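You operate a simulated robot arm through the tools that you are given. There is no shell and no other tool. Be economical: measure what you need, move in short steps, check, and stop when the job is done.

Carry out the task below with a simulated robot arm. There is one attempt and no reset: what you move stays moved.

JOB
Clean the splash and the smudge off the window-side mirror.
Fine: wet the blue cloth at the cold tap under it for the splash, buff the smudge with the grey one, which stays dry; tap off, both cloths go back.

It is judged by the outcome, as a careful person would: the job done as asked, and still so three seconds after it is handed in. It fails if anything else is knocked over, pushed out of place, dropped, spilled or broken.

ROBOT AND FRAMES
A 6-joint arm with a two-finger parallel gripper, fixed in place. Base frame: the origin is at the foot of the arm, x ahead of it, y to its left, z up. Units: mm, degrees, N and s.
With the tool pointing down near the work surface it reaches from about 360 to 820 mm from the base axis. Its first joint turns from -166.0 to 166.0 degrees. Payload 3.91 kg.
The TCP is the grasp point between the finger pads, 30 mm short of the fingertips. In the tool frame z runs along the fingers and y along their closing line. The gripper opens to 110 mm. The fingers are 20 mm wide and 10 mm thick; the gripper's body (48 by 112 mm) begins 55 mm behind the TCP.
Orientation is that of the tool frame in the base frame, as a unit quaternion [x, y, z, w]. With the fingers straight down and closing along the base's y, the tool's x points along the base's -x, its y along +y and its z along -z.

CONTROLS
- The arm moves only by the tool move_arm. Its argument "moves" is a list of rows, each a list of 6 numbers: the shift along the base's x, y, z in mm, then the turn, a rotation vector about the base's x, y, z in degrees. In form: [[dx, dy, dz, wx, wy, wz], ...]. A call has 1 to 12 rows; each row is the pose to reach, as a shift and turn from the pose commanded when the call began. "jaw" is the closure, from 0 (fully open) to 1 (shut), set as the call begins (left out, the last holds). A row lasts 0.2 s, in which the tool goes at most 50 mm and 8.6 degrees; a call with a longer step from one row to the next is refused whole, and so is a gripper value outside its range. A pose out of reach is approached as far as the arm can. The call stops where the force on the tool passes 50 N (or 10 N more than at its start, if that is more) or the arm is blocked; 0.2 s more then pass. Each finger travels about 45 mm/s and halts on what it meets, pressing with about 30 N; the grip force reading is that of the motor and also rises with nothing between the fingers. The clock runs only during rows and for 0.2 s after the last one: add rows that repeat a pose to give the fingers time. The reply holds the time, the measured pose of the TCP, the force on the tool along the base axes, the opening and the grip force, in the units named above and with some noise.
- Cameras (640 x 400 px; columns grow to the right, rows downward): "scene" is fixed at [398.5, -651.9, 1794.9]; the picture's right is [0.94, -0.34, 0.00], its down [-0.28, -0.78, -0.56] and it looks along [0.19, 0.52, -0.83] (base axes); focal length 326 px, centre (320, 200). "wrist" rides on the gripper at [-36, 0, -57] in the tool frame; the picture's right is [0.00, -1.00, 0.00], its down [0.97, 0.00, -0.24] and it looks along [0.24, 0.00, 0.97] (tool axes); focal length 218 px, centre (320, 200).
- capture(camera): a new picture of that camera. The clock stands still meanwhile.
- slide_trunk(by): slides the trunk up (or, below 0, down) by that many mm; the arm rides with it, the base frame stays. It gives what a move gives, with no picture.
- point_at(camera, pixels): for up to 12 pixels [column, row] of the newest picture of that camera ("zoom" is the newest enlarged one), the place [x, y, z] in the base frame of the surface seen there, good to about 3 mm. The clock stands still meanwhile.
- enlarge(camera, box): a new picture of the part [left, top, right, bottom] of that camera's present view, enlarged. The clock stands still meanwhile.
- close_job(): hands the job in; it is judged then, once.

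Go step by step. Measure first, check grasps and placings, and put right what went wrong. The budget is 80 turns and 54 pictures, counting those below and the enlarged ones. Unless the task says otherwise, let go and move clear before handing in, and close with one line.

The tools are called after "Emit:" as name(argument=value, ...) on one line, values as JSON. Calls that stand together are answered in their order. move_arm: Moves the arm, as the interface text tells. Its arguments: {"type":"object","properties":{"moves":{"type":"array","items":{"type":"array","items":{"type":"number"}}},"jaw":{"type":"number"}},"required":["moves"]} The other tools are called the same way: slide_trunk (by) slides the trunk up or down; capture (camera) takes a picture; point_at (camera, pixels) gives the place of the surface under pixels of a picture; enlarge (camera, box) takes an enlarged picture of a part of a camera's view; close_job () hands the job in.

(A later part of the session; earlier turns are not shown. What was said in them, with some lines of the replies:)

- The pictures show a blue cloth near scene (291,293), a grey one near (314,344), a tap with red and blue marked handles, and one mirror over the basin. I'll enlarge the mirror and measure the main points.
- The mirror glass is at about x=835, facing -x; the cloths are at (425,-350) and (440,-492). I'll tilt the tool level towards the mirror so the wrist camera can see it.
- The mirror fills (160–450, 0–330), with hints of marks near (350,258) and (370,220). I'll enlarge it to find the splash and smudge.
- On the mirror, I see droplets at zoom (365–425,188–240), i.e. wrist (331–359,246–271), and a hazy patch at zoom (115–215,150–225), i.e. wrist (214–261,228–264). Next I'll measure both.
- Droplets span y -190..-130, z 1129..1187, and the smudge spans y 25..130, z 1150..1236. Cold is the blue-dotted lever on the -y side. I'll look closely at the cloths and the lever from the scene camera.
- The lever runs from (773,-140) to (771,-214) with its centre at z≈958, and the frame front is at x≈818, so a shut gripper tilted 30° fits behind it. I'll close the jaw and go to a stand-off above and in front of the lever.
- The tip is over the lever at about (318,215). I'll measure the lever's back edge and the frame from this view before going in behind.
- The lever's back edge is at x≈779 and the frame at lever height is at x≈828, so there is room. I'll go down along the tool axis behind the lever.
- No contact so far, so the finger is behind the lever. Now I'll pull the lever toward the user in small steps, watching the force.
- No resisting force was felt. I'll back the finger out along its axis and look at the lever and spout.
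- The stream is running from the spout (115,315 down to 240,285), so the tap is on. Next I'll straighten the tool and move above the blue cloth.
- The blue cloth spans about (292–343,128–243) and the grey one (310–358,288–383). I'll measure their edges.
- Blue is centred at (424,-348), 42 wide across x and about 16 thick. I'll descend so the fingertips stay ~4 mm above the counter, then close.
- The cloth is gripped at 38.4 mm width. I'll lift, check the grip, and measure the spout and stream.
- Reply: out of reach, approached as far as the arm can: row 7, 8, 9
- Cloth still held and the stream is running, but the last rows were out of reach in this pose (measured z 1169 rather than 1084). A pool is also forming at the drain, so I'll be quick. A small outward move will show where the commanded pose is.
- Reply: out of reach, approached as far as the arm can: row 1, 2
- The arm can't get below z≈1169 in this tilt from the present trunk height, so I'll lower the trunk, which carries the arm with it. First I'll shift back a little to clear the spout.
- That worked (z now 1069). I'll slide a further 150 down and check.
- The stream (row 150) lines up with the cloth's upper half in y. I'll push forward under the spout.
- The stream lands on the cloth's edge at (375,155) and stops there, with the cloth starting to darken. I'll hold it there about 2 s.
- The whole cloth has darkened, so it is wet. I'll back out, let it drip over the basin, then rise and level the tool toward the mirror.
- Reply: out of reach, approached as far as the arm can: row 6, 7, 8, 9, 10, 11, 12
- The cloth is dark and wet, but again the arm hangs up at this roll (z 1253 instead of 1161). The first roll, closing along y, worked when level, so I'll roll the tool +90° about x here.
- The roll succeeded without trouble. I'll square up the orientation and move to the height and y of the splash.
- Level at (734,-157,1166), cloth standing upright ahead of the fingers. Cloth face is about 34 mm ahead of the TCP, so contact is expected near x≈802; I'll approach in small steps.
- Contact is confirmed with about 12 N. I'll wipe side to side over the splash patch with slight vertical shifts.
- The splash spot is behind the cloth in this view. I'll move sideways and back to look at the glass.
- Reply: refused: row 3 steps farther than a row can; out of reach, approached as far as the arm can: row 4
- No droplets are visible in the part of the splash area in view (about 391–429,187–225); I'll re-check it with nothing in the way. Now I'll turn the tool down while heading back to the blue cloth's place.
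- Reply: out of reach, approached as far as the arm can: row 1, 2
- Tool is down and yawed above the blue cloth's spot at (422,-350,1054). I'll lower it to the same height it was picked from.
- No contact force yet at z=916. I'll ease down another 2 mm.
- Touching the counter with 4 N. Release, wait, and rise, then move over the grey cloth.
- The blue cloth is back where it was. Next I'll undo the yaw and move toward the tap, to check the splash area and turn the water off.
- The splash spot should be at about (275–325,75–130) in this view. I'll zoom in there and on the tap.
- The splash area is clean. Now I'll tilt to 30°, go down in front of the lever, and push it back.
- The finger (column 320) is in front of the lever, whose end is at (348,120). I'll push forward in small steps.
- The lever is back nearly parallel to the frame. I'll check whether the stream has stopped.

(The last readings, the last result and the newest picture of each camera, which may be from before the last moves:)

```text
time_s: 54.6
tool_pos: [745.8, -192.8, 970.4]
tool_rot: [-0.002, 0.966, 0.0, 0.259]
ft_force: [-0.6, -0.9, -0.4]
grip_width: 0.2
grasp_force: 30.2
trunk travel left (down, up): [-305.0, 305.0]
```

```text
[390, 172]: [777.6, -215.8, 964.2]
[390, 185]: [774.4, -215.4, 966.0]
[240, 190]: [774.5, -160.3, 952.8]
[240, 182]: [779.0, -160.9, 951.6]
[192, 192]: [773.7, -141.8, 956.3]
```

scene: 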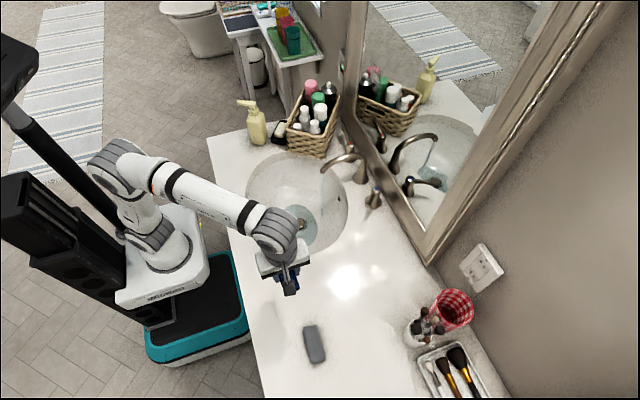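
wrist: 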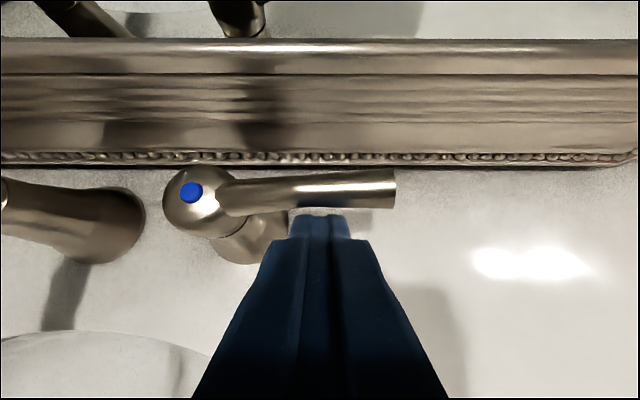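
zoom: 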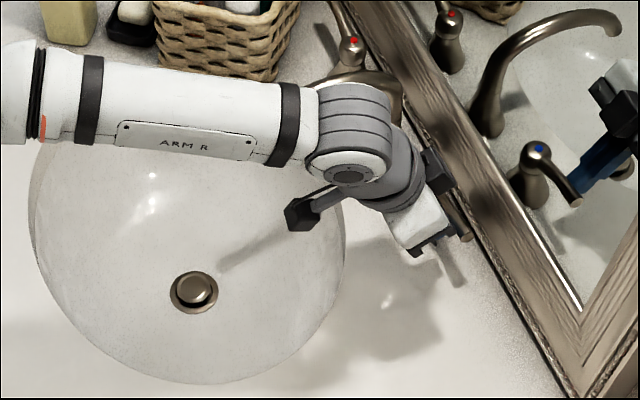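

The stream has stopped, the pool has drained, and the lever is back at its original place (tip back edge x≈778). I'll back off, move over the grey cloth and yaw.

Emit:
move_arm(jaw=0.9, moves=[[-30, 0, 10, 0, 0, 0], [-60, -5, 40, 0, 0, 0], [-85, -25, 80, 0, 5, 0], [-110, -60, 105, 0, 10, 0], [-140, -95, 110, 0, 15, 0], [-170, -130, 110, 0, 20, 0], [-200, -165, 110, 0, 25, 0], [-230, -200, 110, 0, 30, 0], [-260, -235, 110, 0, 30, 0], [-285, -270, 110, 0, 30, 0], [-305, -299, 110, 0, 30, 0]])

Emit:
move_arm(jaw=0, moves=[[0, 0, -10, 0, 0, 8.2], [0, 0, -20, 0, 0, 16.4], [0, 0, -30, 0, 0, 24.6], [0, 0, -40, 0, 0, 32.8], [0, 0, -50, 0, 0, 41], [0, 0, -60, 0, 0, 49.2], [0, 0, -65, 0, 0, 57.4], [0, 0, -70, 0, 0, 65.6], [0, 0, -75, 0, 0, 73.8], [0, 0, -80, 0, 0, 82], [0, 0, -80, 0, 0, 90]])

Emit:
capture(camera="wrist")

```text
refused: row 3 steps farther than a row can; nothing moved
```

```text
time_s: 56.5
tool_pos: [747.3, -187.0, 912.4]
tool_rot: [-0.515, 0.816, 0.134, 0.227]
ft_force: [1.8, 2.7, 11.8]
grip_width: 109.7
grasp_force: 0.1
trunk travel left (down, up): [-305.0, 305.0]
stopped in row 9: the force on the tool passed its limit (the readings are from after the stop); the commanded pose is now the measured one
```

```text
16 pictures are left
```

wrist: 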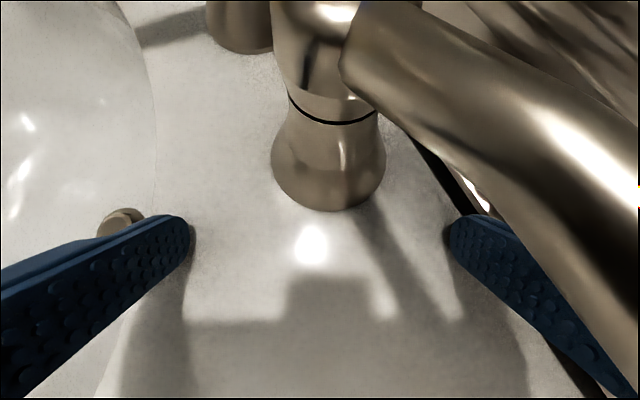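

My second call ran after the first was refused (a row step was too long), so the gripper is at the tap with open fingers resting on the counter. The lever lies between the fingers, so I'll retreat straight back along the tool axis.

Emit:
move_arm(moves=[[-2.3, -4.5, 8.6, 0, 0, 0], [-7, -13.6, 26, 0, 0, 0], [-14, -27, 52, 0, 0, 0], [-21, -41, 78, 0, 0, 0], [-28, -54, 103, 0, 0, 0], [-37, -72, 137, 0, 0, 0]])

Emit:
capture(camera="wrist")

Emit:
capture(camera="scene")

```text
time_s: 57.9
tool_pos: [704.0, -256.1, 1042.1]
tool_rot: [-0.516, 0.815, 0.138, 0.224]
ft_force: [0.1, 0.4, 0.1]
grip_width: 110.0
grasp_force: 0.1
out of reach, approached as far as the arm can: row 6
trunk travel left (down, up): [-305.0, 305.0]
```

```text
15 pictures are left
```

wrist: 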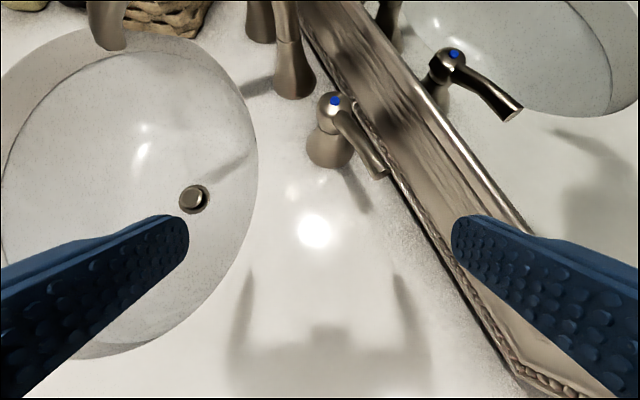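

```text
14 pictures are left
```

scene: 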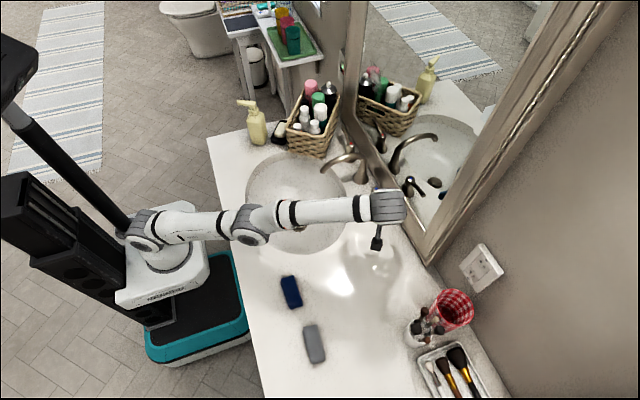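

Water is off and nothing is disturbed; the lever points along the wall. I'll verify the lever position and then move to the grey cloth while straightening the tool.

Emit:
point_at(camera="wrist", pixels=[[335, 100], [383, 170], [378, 172]])

Emit:
move_arm(moves=[[-29, -26, 0, -3.3, 0.8, 2.8], [-58, -52, 0, -6.7, 1.6, 5.5], [-88, -78, 0, -10, 2.4, 8.3], [-117, -105, 0, -13.4, 3.2, 11], [-146, -131, 0, -16.7, 4, 13.8], [-175, -157, 0, -20, 4.8, 16.5], [-204, -183, 0, -23.4, 5.6, 19.3], [-234, -210, -10, -26.8, 6.4, 22], [-263, -236, -20, -30.1, 7.2, 24.8]])

Emit:
capture(camera="wrist")

```text
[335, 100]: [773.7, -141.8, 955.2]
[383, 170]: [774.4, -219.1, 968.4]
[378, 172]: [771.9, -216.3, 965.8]
```

```text
time_s: 59.9
tool_pos: [440.8, -494.5, 1022.1]
tool_rot: [0.708, -0.706, 0.002, 0.002]
ft_force: [0.0, 0.1, -1.7]
grip_width: 109.9
grasp_force: 0.0
out of reach, approached as far as the arm can: row 1
trunk travel left (down, up): [-305.0, 305.0]
```

```text
13 pictures are left
```

wrist: 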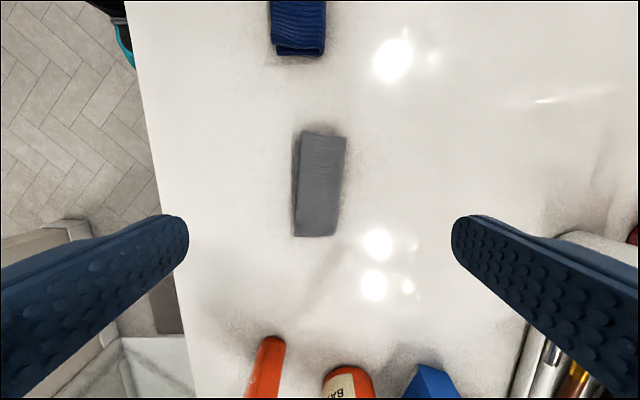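

The lever is exactly at its original place, and the grey cloth is centred near (320,185). A quick measurement before descending.

Emit:
point_at(camera="wrist", pixels=[[295, 185], [342, 185], [320, 137], [316, 233], [320, 185], [470, 220]])

```text
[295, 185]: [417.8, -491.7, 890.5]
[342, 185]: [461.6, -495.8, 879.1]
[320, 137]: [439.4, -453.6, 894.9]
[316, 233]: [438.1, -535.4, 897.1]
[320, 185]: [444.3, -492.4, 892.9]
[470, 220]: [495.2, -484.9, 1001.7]
```

Grey is centred at (440,-494), directly below. Descend to z≈914.

Emit:
move_arm(moves=[[-0.5, 1, -45, 0, 0, 0], [-0.5, 1, -85, 0, 0, 0], [-0.5, 1, -100, 0, 0, 0], [-0.5, 1, -107, 0, 0, 0]])

```text
time_s: 60.9
tool_pos: [441.1, -494.0, 915.7]
tool_rot: [0.708, -0.706, 0.001, 0.001]
ft_force: [-0.8, 0.3, 0.4]
grip_width: 110.3
grasp_force: 0.1
trunk travel left (down, up): [-305.0, 305.0]
```

Emit:
move_arm(jaw=1, moves=[[0, 0, -1.5, 0, 0, 0], [0, 0, -1.5, 0, 0, 0], [0, 0, -1.5, 0, 0, 0], [0, 0, -1.5, 0, 0, 0], [0, 0, -1.5, 0, 0, 0], [0, 0, 30, 0, 0, 0], [0, 0, 75, 0, 0, 0], [0, 0, 120, 0, 0, 0]])

Emit:
capture(camera="wrist")

```text
time_s: 62.7
tool_pos: [441.4, -493.0, 1036.7]
tool_rot: [0.708, -0.706, 0.002, 0.0]
ft_force: [0.9, 0.1, 0.2]
grip_width: 38.2
grasp_force: 29.7
trunk travel left (down, up): [-305.0, 305.0]
```

```text
12 pictures are left
```

wrist: 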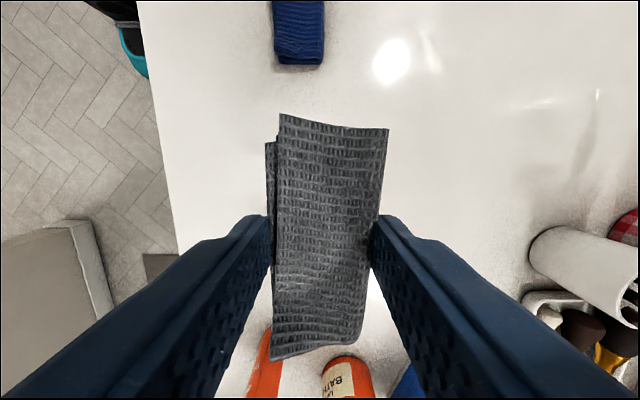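

The grey cloth is held at 38 mm. I'll rise and undo the yaw on the way to the mirror.

Emit:
move_arm(moves=[[0, 20, 30, 0, 0, -8.2], [5, 50, 60, 0, 0, -16.4], [20, 85, 80, 0, 0, -24.6], [35, 120, 100, 0, 0, -32.8], [50, 155, 115, 0, 0, -41], [65, 190, 130, 0, 0, -49.2], [80, 225, 140, 0, 0, -57.4], [97, 260, 150, 0, 0, -65.6], [115, 293, 160, 0, 0, -73.8], [135, 325, 165, 0, 0, -82], [155, 350, 165, 0, 0, -90]])

```text
time_s: 65.1
tool_pos: [591.7, -142.9, 1194.6]
tool_rot: [-0.001, 1.0, -0.002, -0.001]
ft_force: [-0.3, -0.4, 0.5]
grip_width: 38.0
grasp_force: 29.8
out of reach, approached as far as the arm can: row 11
trunk travel left (down, up): [-305.0, 305.0]
```

Tool is straight down at (592,-143,1195). Tilt level while moving towards the smudge's side.

Emit:
move_arm(moves=[[5, 15, 0, 0, -8.2, 0], [10, 30, 0, 0, -16.4, 0], [15, 45, 0, 0, -24.6, 0], [20, 60, 0, 0, -32.8, 0], [25, 75, 0, 0, -41, 0], [30, 95, 0, 0, -49.2, 0], [40, 115, 0, 0, -57.4, 0], [50, 135, 0, 0, -65.6, 0], [60, 155, 0, 0, -73.8, 0], [70, 175, 0, 0, -82, 0], [80, 195, 0, 0, -90, 0], [90, 220, 0, 0, -90, 0]])

Emit:
capture(camera="wrist")

```text
time_s: 67.7
tool_pos: [683.7, 66.4, 1186.0]
tool_rot: [0.074, 0.718, 0.03, 0.691]
ft_force: [1.5, 3.1, 2.3]
grip_width: 38.1
grasp_force: 29.8
out of reach, approached as far as the arm can: row 10, 11
trunk travel left (down, up): [-305.0, 305.0]
```

```text
11 pictures are left
```

wrist: 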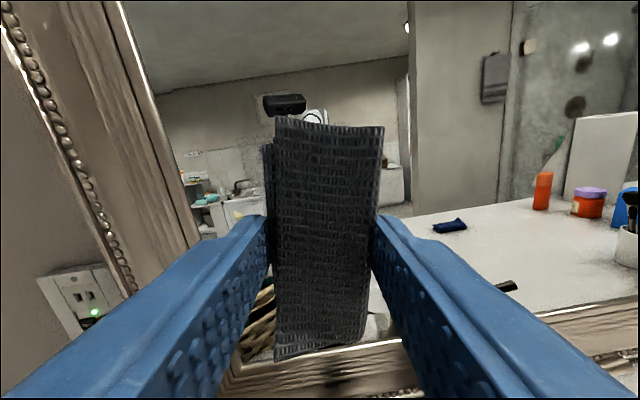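

The pose is a bit off (roll about 8°), maybe still settling after the reach limit. I'll hold for a moment and read again.

Emit:
move_arm(moves=[[0, 0, 0, 0, 0, 0], [0, 0, 0, 0, 0, 0]])

```text
time_s: 68.3
tool_pos: [683.5, 77.3, 1195.4]
tool_rot: [0.0, 0.709, -0.002, 0.705]
ft_force: [0.1, 0.6, 0.1]
grip_width: 38.0
grasp_force: 30.4
trunk travel left (down, up): [-305.0, 305.0]
```

Now square at (683.5,77,1195). Approach the glass over the smudge.

Emit:
move_arm(moves=[[40, 0, 0, 0, 0, 0], [80, 0, 0, 0, 0, 0], [105, 0, 0, 0, 0, 0], [113, 0, 0, 0, 0, 0], [117, 0, 0, 0, 0, 0]])

```text
time_s: 69.5
tool_pos: [799.1, 77.7, 1194.9]
tool_rot: [0.001, 0.709, -0.003, 0.705]
ft_force: [-0.5, -0.1, 0.2]
grip_width: 38.2
grasp_force: 29.7
trunk travel left (down, up): [-305.0, 305.0]
```

Emit:
move_arm(moves=[[2, 0, 0, 0, 0, 0], [4, 0, 0, 0, 0, 0], [5, 0, 0, 0, 0, 0]])

```text
time_s: 70.3
tool_pos: [803.6, 79.1, 1194.8]
tool_rot: [0.0, 0.708, -0.002, 0.706]
ft_force: [-13.4, -0.7, -3.6]
grip_width: 38.1
grasp_force: 29.7
trunk travel left (down, up): [-305.0, 305.0]
```

Contact at 13 N. Buff back and forth across the smudge.

Emit:
move_arm(moves=[[0, 16, 0, 0, 0, 0], [0, 32, 0, 0, 0, 0], [0, 46, 0, 0, 0, 0], [0, 57, 0, 0, 0, 0], [0, 52, -8, 0, 0, 0], [0, 36, -8, 0, 0, 0], [0, 20, -8, 0, 0, 0], [0, 4, -8, 0, 0, 0], [0, -12, -8, 0, 0, 0], [0, -28, -8, 0, 0, 0], [0, -44, -8, 0, 0, 0], [0, -58, -8, 0, 0, 0]])

Emit:
move_arm(moves=[[0, 0, 8, 0, 0, 0], [0, 0, 18, 0, 0, 0], [0, 16, 18, 0, 0, 0], [0, 32, 18, 0, 0, 0], [0, 48, 18, 0, 0, 0], [0, 64, 18, 0, 0, 0], [0, 80, 18, 0, 0, 0], [0, 96, 18, 0, 0, 0], [0, 110, 18, 0, 0, 0], [0, 116, 10, 0, 0, 0]])

```text
time_s: 72.9
tool_pos: [803.1, 28.3, 1188.6]
tool_rot: [0.003, 0.71, -0.006, 0.704]
ft_force: [-19.6, 10.2, -8.0]
grip_width: 37.8
grasp_force: 30.2
out of reach, approached as far as the arm can: row 12
trunk travel left (down, up): [-305.0, 305.0]
```

```text
time_s: 75.1
tool_pos: [804.6, 143.8, 1199.1]
tool_rot: [0.001, 0.708, -0.002, 0.706]
ft_force: [-2.6, -0.6, 1.7]
grip_width: 37.9
grasp_force: 30.5
trunk travel left (down, up): [-305.0, 305.0]
```

Pressure dropped to about 3 N by the end, so I'll press 2 mm more, make one more pass, then back away.

Emit:
move_arm(moves=[[2, -6, -6, 0, 0, 0], [2, -22, -6, 0, 0, 0], [2, -38, -6, 0, 0, 0], [2, -54, -6, 0, 0, 0], [2, -70, -6, 0, 0, 0], [2, -86, -6, 0, 0, 0], [2, -102, -6, 0, 0, 0], [2, -114, -6, 0, 0, 0], [-10, -114, -6, 0, 0, 0], [-50, -114, -6, 0, 0, 0], [-95, -130, -6, 0, 0, 0], [-130, -160, -6, 0, 0, 0]])

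Emit:
capture(camera="wrist")

```text
time_s: 77.7
tool_pos: [681.0, 21.4, 1189.7]
tool_rot: [0.008, 0.711, -0.01, 0.703]
ft_force: [0.4, 0.3, 0.1]
grip_width: 38.3
grasp_force: 30.1
out of reach, approached as far as the arm can: row 11, 12
trunk travel left (down, up): [-305.0, 305.0]
```

```text
10 pictures are left
```

wrist: 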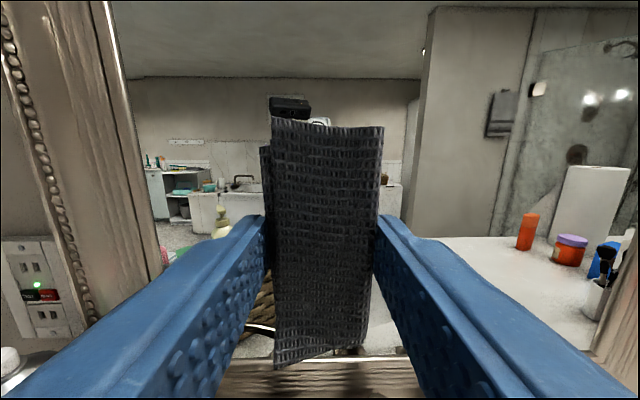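

The visible left half of the smudge area (209–262,150–215) looks clean. I'll move sideways to see the rest past the cloth.

Emit:
move_arm(moves=[[-10, -35, 0, 0, 0, 0], [-20, -70, 0, 0, 0, 0], [-30, -105, 0, 0, 0, 0], [-40, -145, 0, 0, 0, 0], [-40, -175, 0, 0, 0, 0], [-40, -175, 0, 0, 0, 0]])

Emit:
capture(camera="wrist")

```text
time_s: 79.1
tool_pos: [682.0, 22.0, 1189.1]
tool_rot: [0.008, 0.711, -0.01, 0.703]
ft_force: [0.4, -1.0, -0.3]
grip_width: 37.9
grasp_force: 30.4
out of reach, approached as far as the arm can: row 1, 2, 3, 4, 5, 6
trunk travel left (down, up): [-305.0, 305.0]
```

```text
9 pictures are left
```

wrist: 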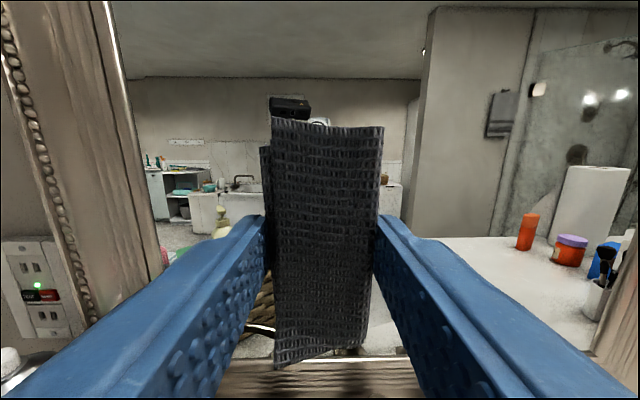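

Horizontal motion towards -y is blocked at a joint limit here. I'll tilt the tool down where it is first, then cross over.

Emit:
move_arm(moves=[[0, 15, 5, 0, 0, 0], [0, 30, 10, 0, 4, 0], [-5, 35, 10, 0, 12, 0], [-15, 30, 10, 0, 20, 0], [-25, 20, 10, 0, 28, 0], [-35, 5, 10, 0, 36, 0], [-45, -15, 10, 0, 44, 0], [-55, -40, 10, 0, 52, 0], [-65, -65, 10, 0, 60, 0], [-75, -95, 10, 0, 68, 0], [-85, -125, 10, 0, 76, 0], [-90, -150, 10, 0, 84, 0]])

```text
time_s: 81.7
tool_pos: [590.7, -129.2, 1199.9]
tool_rot: [-0.001, 0.999, -0.001, 0.049]
ft_force: [-0.8, -0.2, -0.2]
grip_width: 37.9
grasp_force: 29.9
out of reach, approached as far as the arm can: row 3, 4
trunk travel left (down, up): [-305.0, 305.0]
```

Crossed over cleanly. I'll tilt up to the earlier viewing pose to inspect the smudge area while I still hold the grey cloth.

Emit:
move_arm(moves=[[0, -20, -5, 0, -8, 0], [0, -40, -10, 0, -16, 0], [0, -50, -15, 0, -24, 0], [0, -50, -20, 0, -32, 0], [0, -50, -20, 0, -40, 0], [0, -50, -20, 0, -48, 0], [0, -50, -20, 0, -56, 0], [0, -50, -20, 0, -64, 0]])

Emit:
enlarge(camera="wrist", box=[0, 0, 420, 262])

```text
time_s: 83.5
tool_pos: [589.9, -178.9, 1180.1]
tool_rot: [0.0, 0.82, -0.003, 0.572]
ft_force: [-0.5, 0.0, -0.2]
grip_width: 38.0
grasp_force: 30.2
trunk travel left (down, up): [-305.0, 305.0]
```

```text
1.52 times, centred on (210, 131) of wrist
```

zoom: 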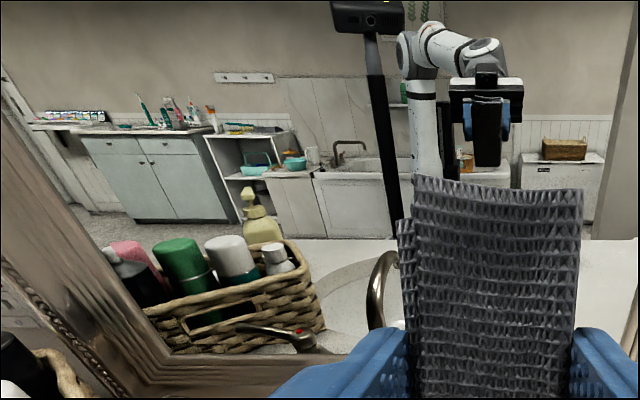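

The mirror is clean: the smudge region at zoom (90–200,60–130) is now clear. I'll take the grey cloth back, turning the tool down on the way.

Emit:
move_arm(moves=[[-5, -25, 0, 0, 8, 0], [-15, -55, 0, 0, 16, 0], [-28, -85, 0, 0, 24, 0], [-42, -115, 0, 0, 32, 0], [-56, -145, 0, 0, 40, 0], [-70, -175, -5, 0, 48, 0], [-85, -205, -10, 0, 56, 0], [-100, -235, -15, 0, 64, 0], [-118, -265, -20, 0, 70, 0], [-135, -292, -30, 0, 70, 0], [-149, -314, -50, 0, 70, 0]])

```text
time_s: 85.9
tool_pos: [441.0, -492.2, 1129.4]
tool_rot: [-0.001, 1.0, -0.002, -0.002]
ft_force: [-1.1, 0.8, 0.4]
grip_width: 38.0
grasp_force: 30.0
out of reach, approached as far as the arm can: row 9, 10
trunk travel left (down, up): [-305.0, 305.0]
```

Emit:
move_arm(moves=[[0, 0, -10, 0, 0, 8.2], [0, 0, -20, 0, 0, 16.4], [0, 0, -30, 0, 0, 24.6], [0, 0, -40, 0, 0, 32.8], [0, 0, -50, 0, 0, 41], [0, 0, -60, 0, 0, 49.2], [0, 0, -70, 0, 0, 57.4], [0, 0, -80, 0, 0, 65.6], [0, 0, -90, 0, 0, 73.8], [0, 0, -90, 0, 0, 82], [0, 0, -90, 0, 0, 90], [0, 0, -90, 0, 0, 90]])

Emit:
capture(camera="wrist")

```text
time_s: 88.5
tool_pos: [442.2, -492.3, 1039.2]
tool_rot: [0.709, -0.706, 0.002, 0.0]
ft_force: [-0.1, 0.5, -0.4]
grip_width: 37.8
grasp_force: 29.5
trunk travel left (down, up): [-305.0, 305.0]
```

```text
7 pictures are left
```

wrist: 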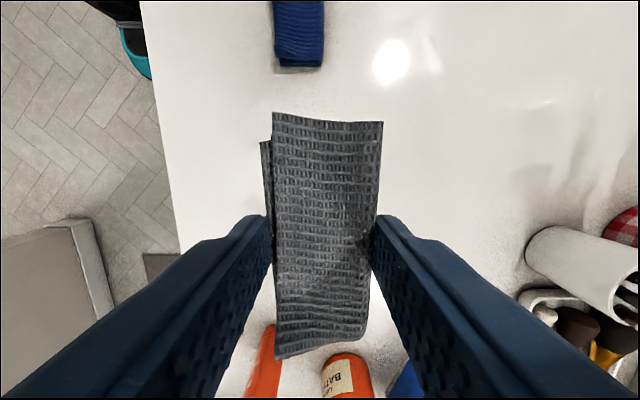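

Grey is held squarely above its place. Lower to just above the counter, then ease into contact.

Emit:
move_arm(moves=[[-1, -1, -45, 0, 0, 0], [-1, -1, -85, 0, 0, 0], [-1, -1, -110, 0, 0, 0], [-1, -1, -120, 0, 0, 0], [-1, -1, -123, 0, 0, 0], [-1, -1, -125, 0, 0, 0]])

```text
time_s: 89.9
tool_pos: [441.4, -493.7, 915.0]
tool_rot: [0.708, -0.707, 0.001, 0.0]
ft_force: [0.0, -0.7, -0.9]
grip_width: 38.2
grasp_force: 29.7
trunk travel left (down, up): [-305.0, 305.0]
```

Emit:
move_arm(moves=[[0, 0, -1, 0, 0, 0], [0, 0, -1.5, 0, 0, 0]])

```text
time_s: 90.5
tool_pos: [440.7, -493.4, 914.7]
tool_rot: [0.708, -0.707, 0.001, 0.001]
ft_force: [1.3, 0.7, -0.2]
grip_width: 38.1
grasp_force: 29.0
trunk travel left (down, up): [-305.0, 305.0]
```

Almost at the pick height, with no contact yet. One more millimetre, then release and rise.

Emit:
move_arm(moves=[[0, 0, -1, 0, 0, 0], [0, 0, -1, 0, 0, 0]])

Emit:
move_arm(jaw=0, moves=[[0, 0, 0, 0, 0, 0], [0, 0, 0, 0, 0, 0], [0, 0, 0, 0, 0, 0], [0, 0, 0, 0, 0, 0], [0, 0, 40, 0, 0, 0], [0, 0, 85, 0, 0, 0], [0, 0, 130, 0, 0, 0], [0, 0, 175, 0, 0, 0], [0, 0, 220, 0, 0, 0]])

Emit:
capture(camera="wrist")

Emit:
capture(camera="scene")

```text
time_s: 91.1
tool_pos: [441.2, -494.3, 913.2]
tool_rot: [0.708, -0.706, 0.003, 0.001]
ft_force: [0.0, -1.2, 2.9]
grip_width: 37.8
grasp_force: 29.7
trunk travel left (down, up): [-305.0, 305.0]
```

```text
time_s: 93.1
tool_pos: [439.3, -491.9, 1131.0]
tool_rot: [0.708, -0.706, 0.002, 0.0]
ft_force: [-0.4, -0.6, -0.1]
grip_width: 110.0
grasp_force: 0.1
trunk travel left (down, up): [-305.0, 305.0]
```

```text
6 pictures are left
```

wrist: 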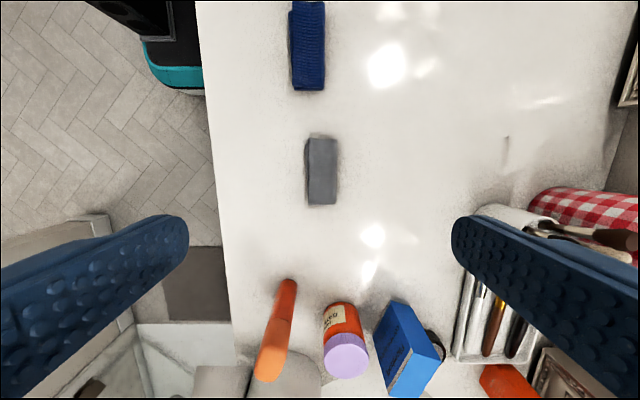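

```text
5 pictures are left
```

scene: 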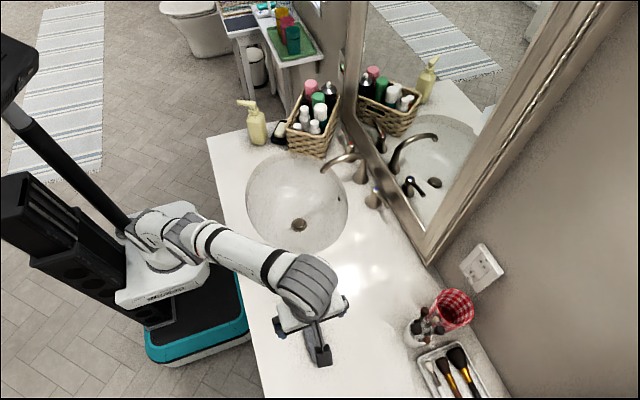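

Both cloths are back in place, the tap is off, the basin is empty, the mirror is clean and nothing else has moved. Handing in.

Emit:
close_job()

```text
The job is handed in.
```

The splash and smudge are off the mirror over the basin. I wiped the splash with the wetted blue cloth and buffed the smudge with the dry grey one. The cold tap is off and both cloths are back in their places. I never saw a window, so I took this as the window-side mirror because it was the only one I saw with both marks. At one point a mistimed move rested the open gripper on the counter by the tap, but the lever is where it was and nothing was knocked.
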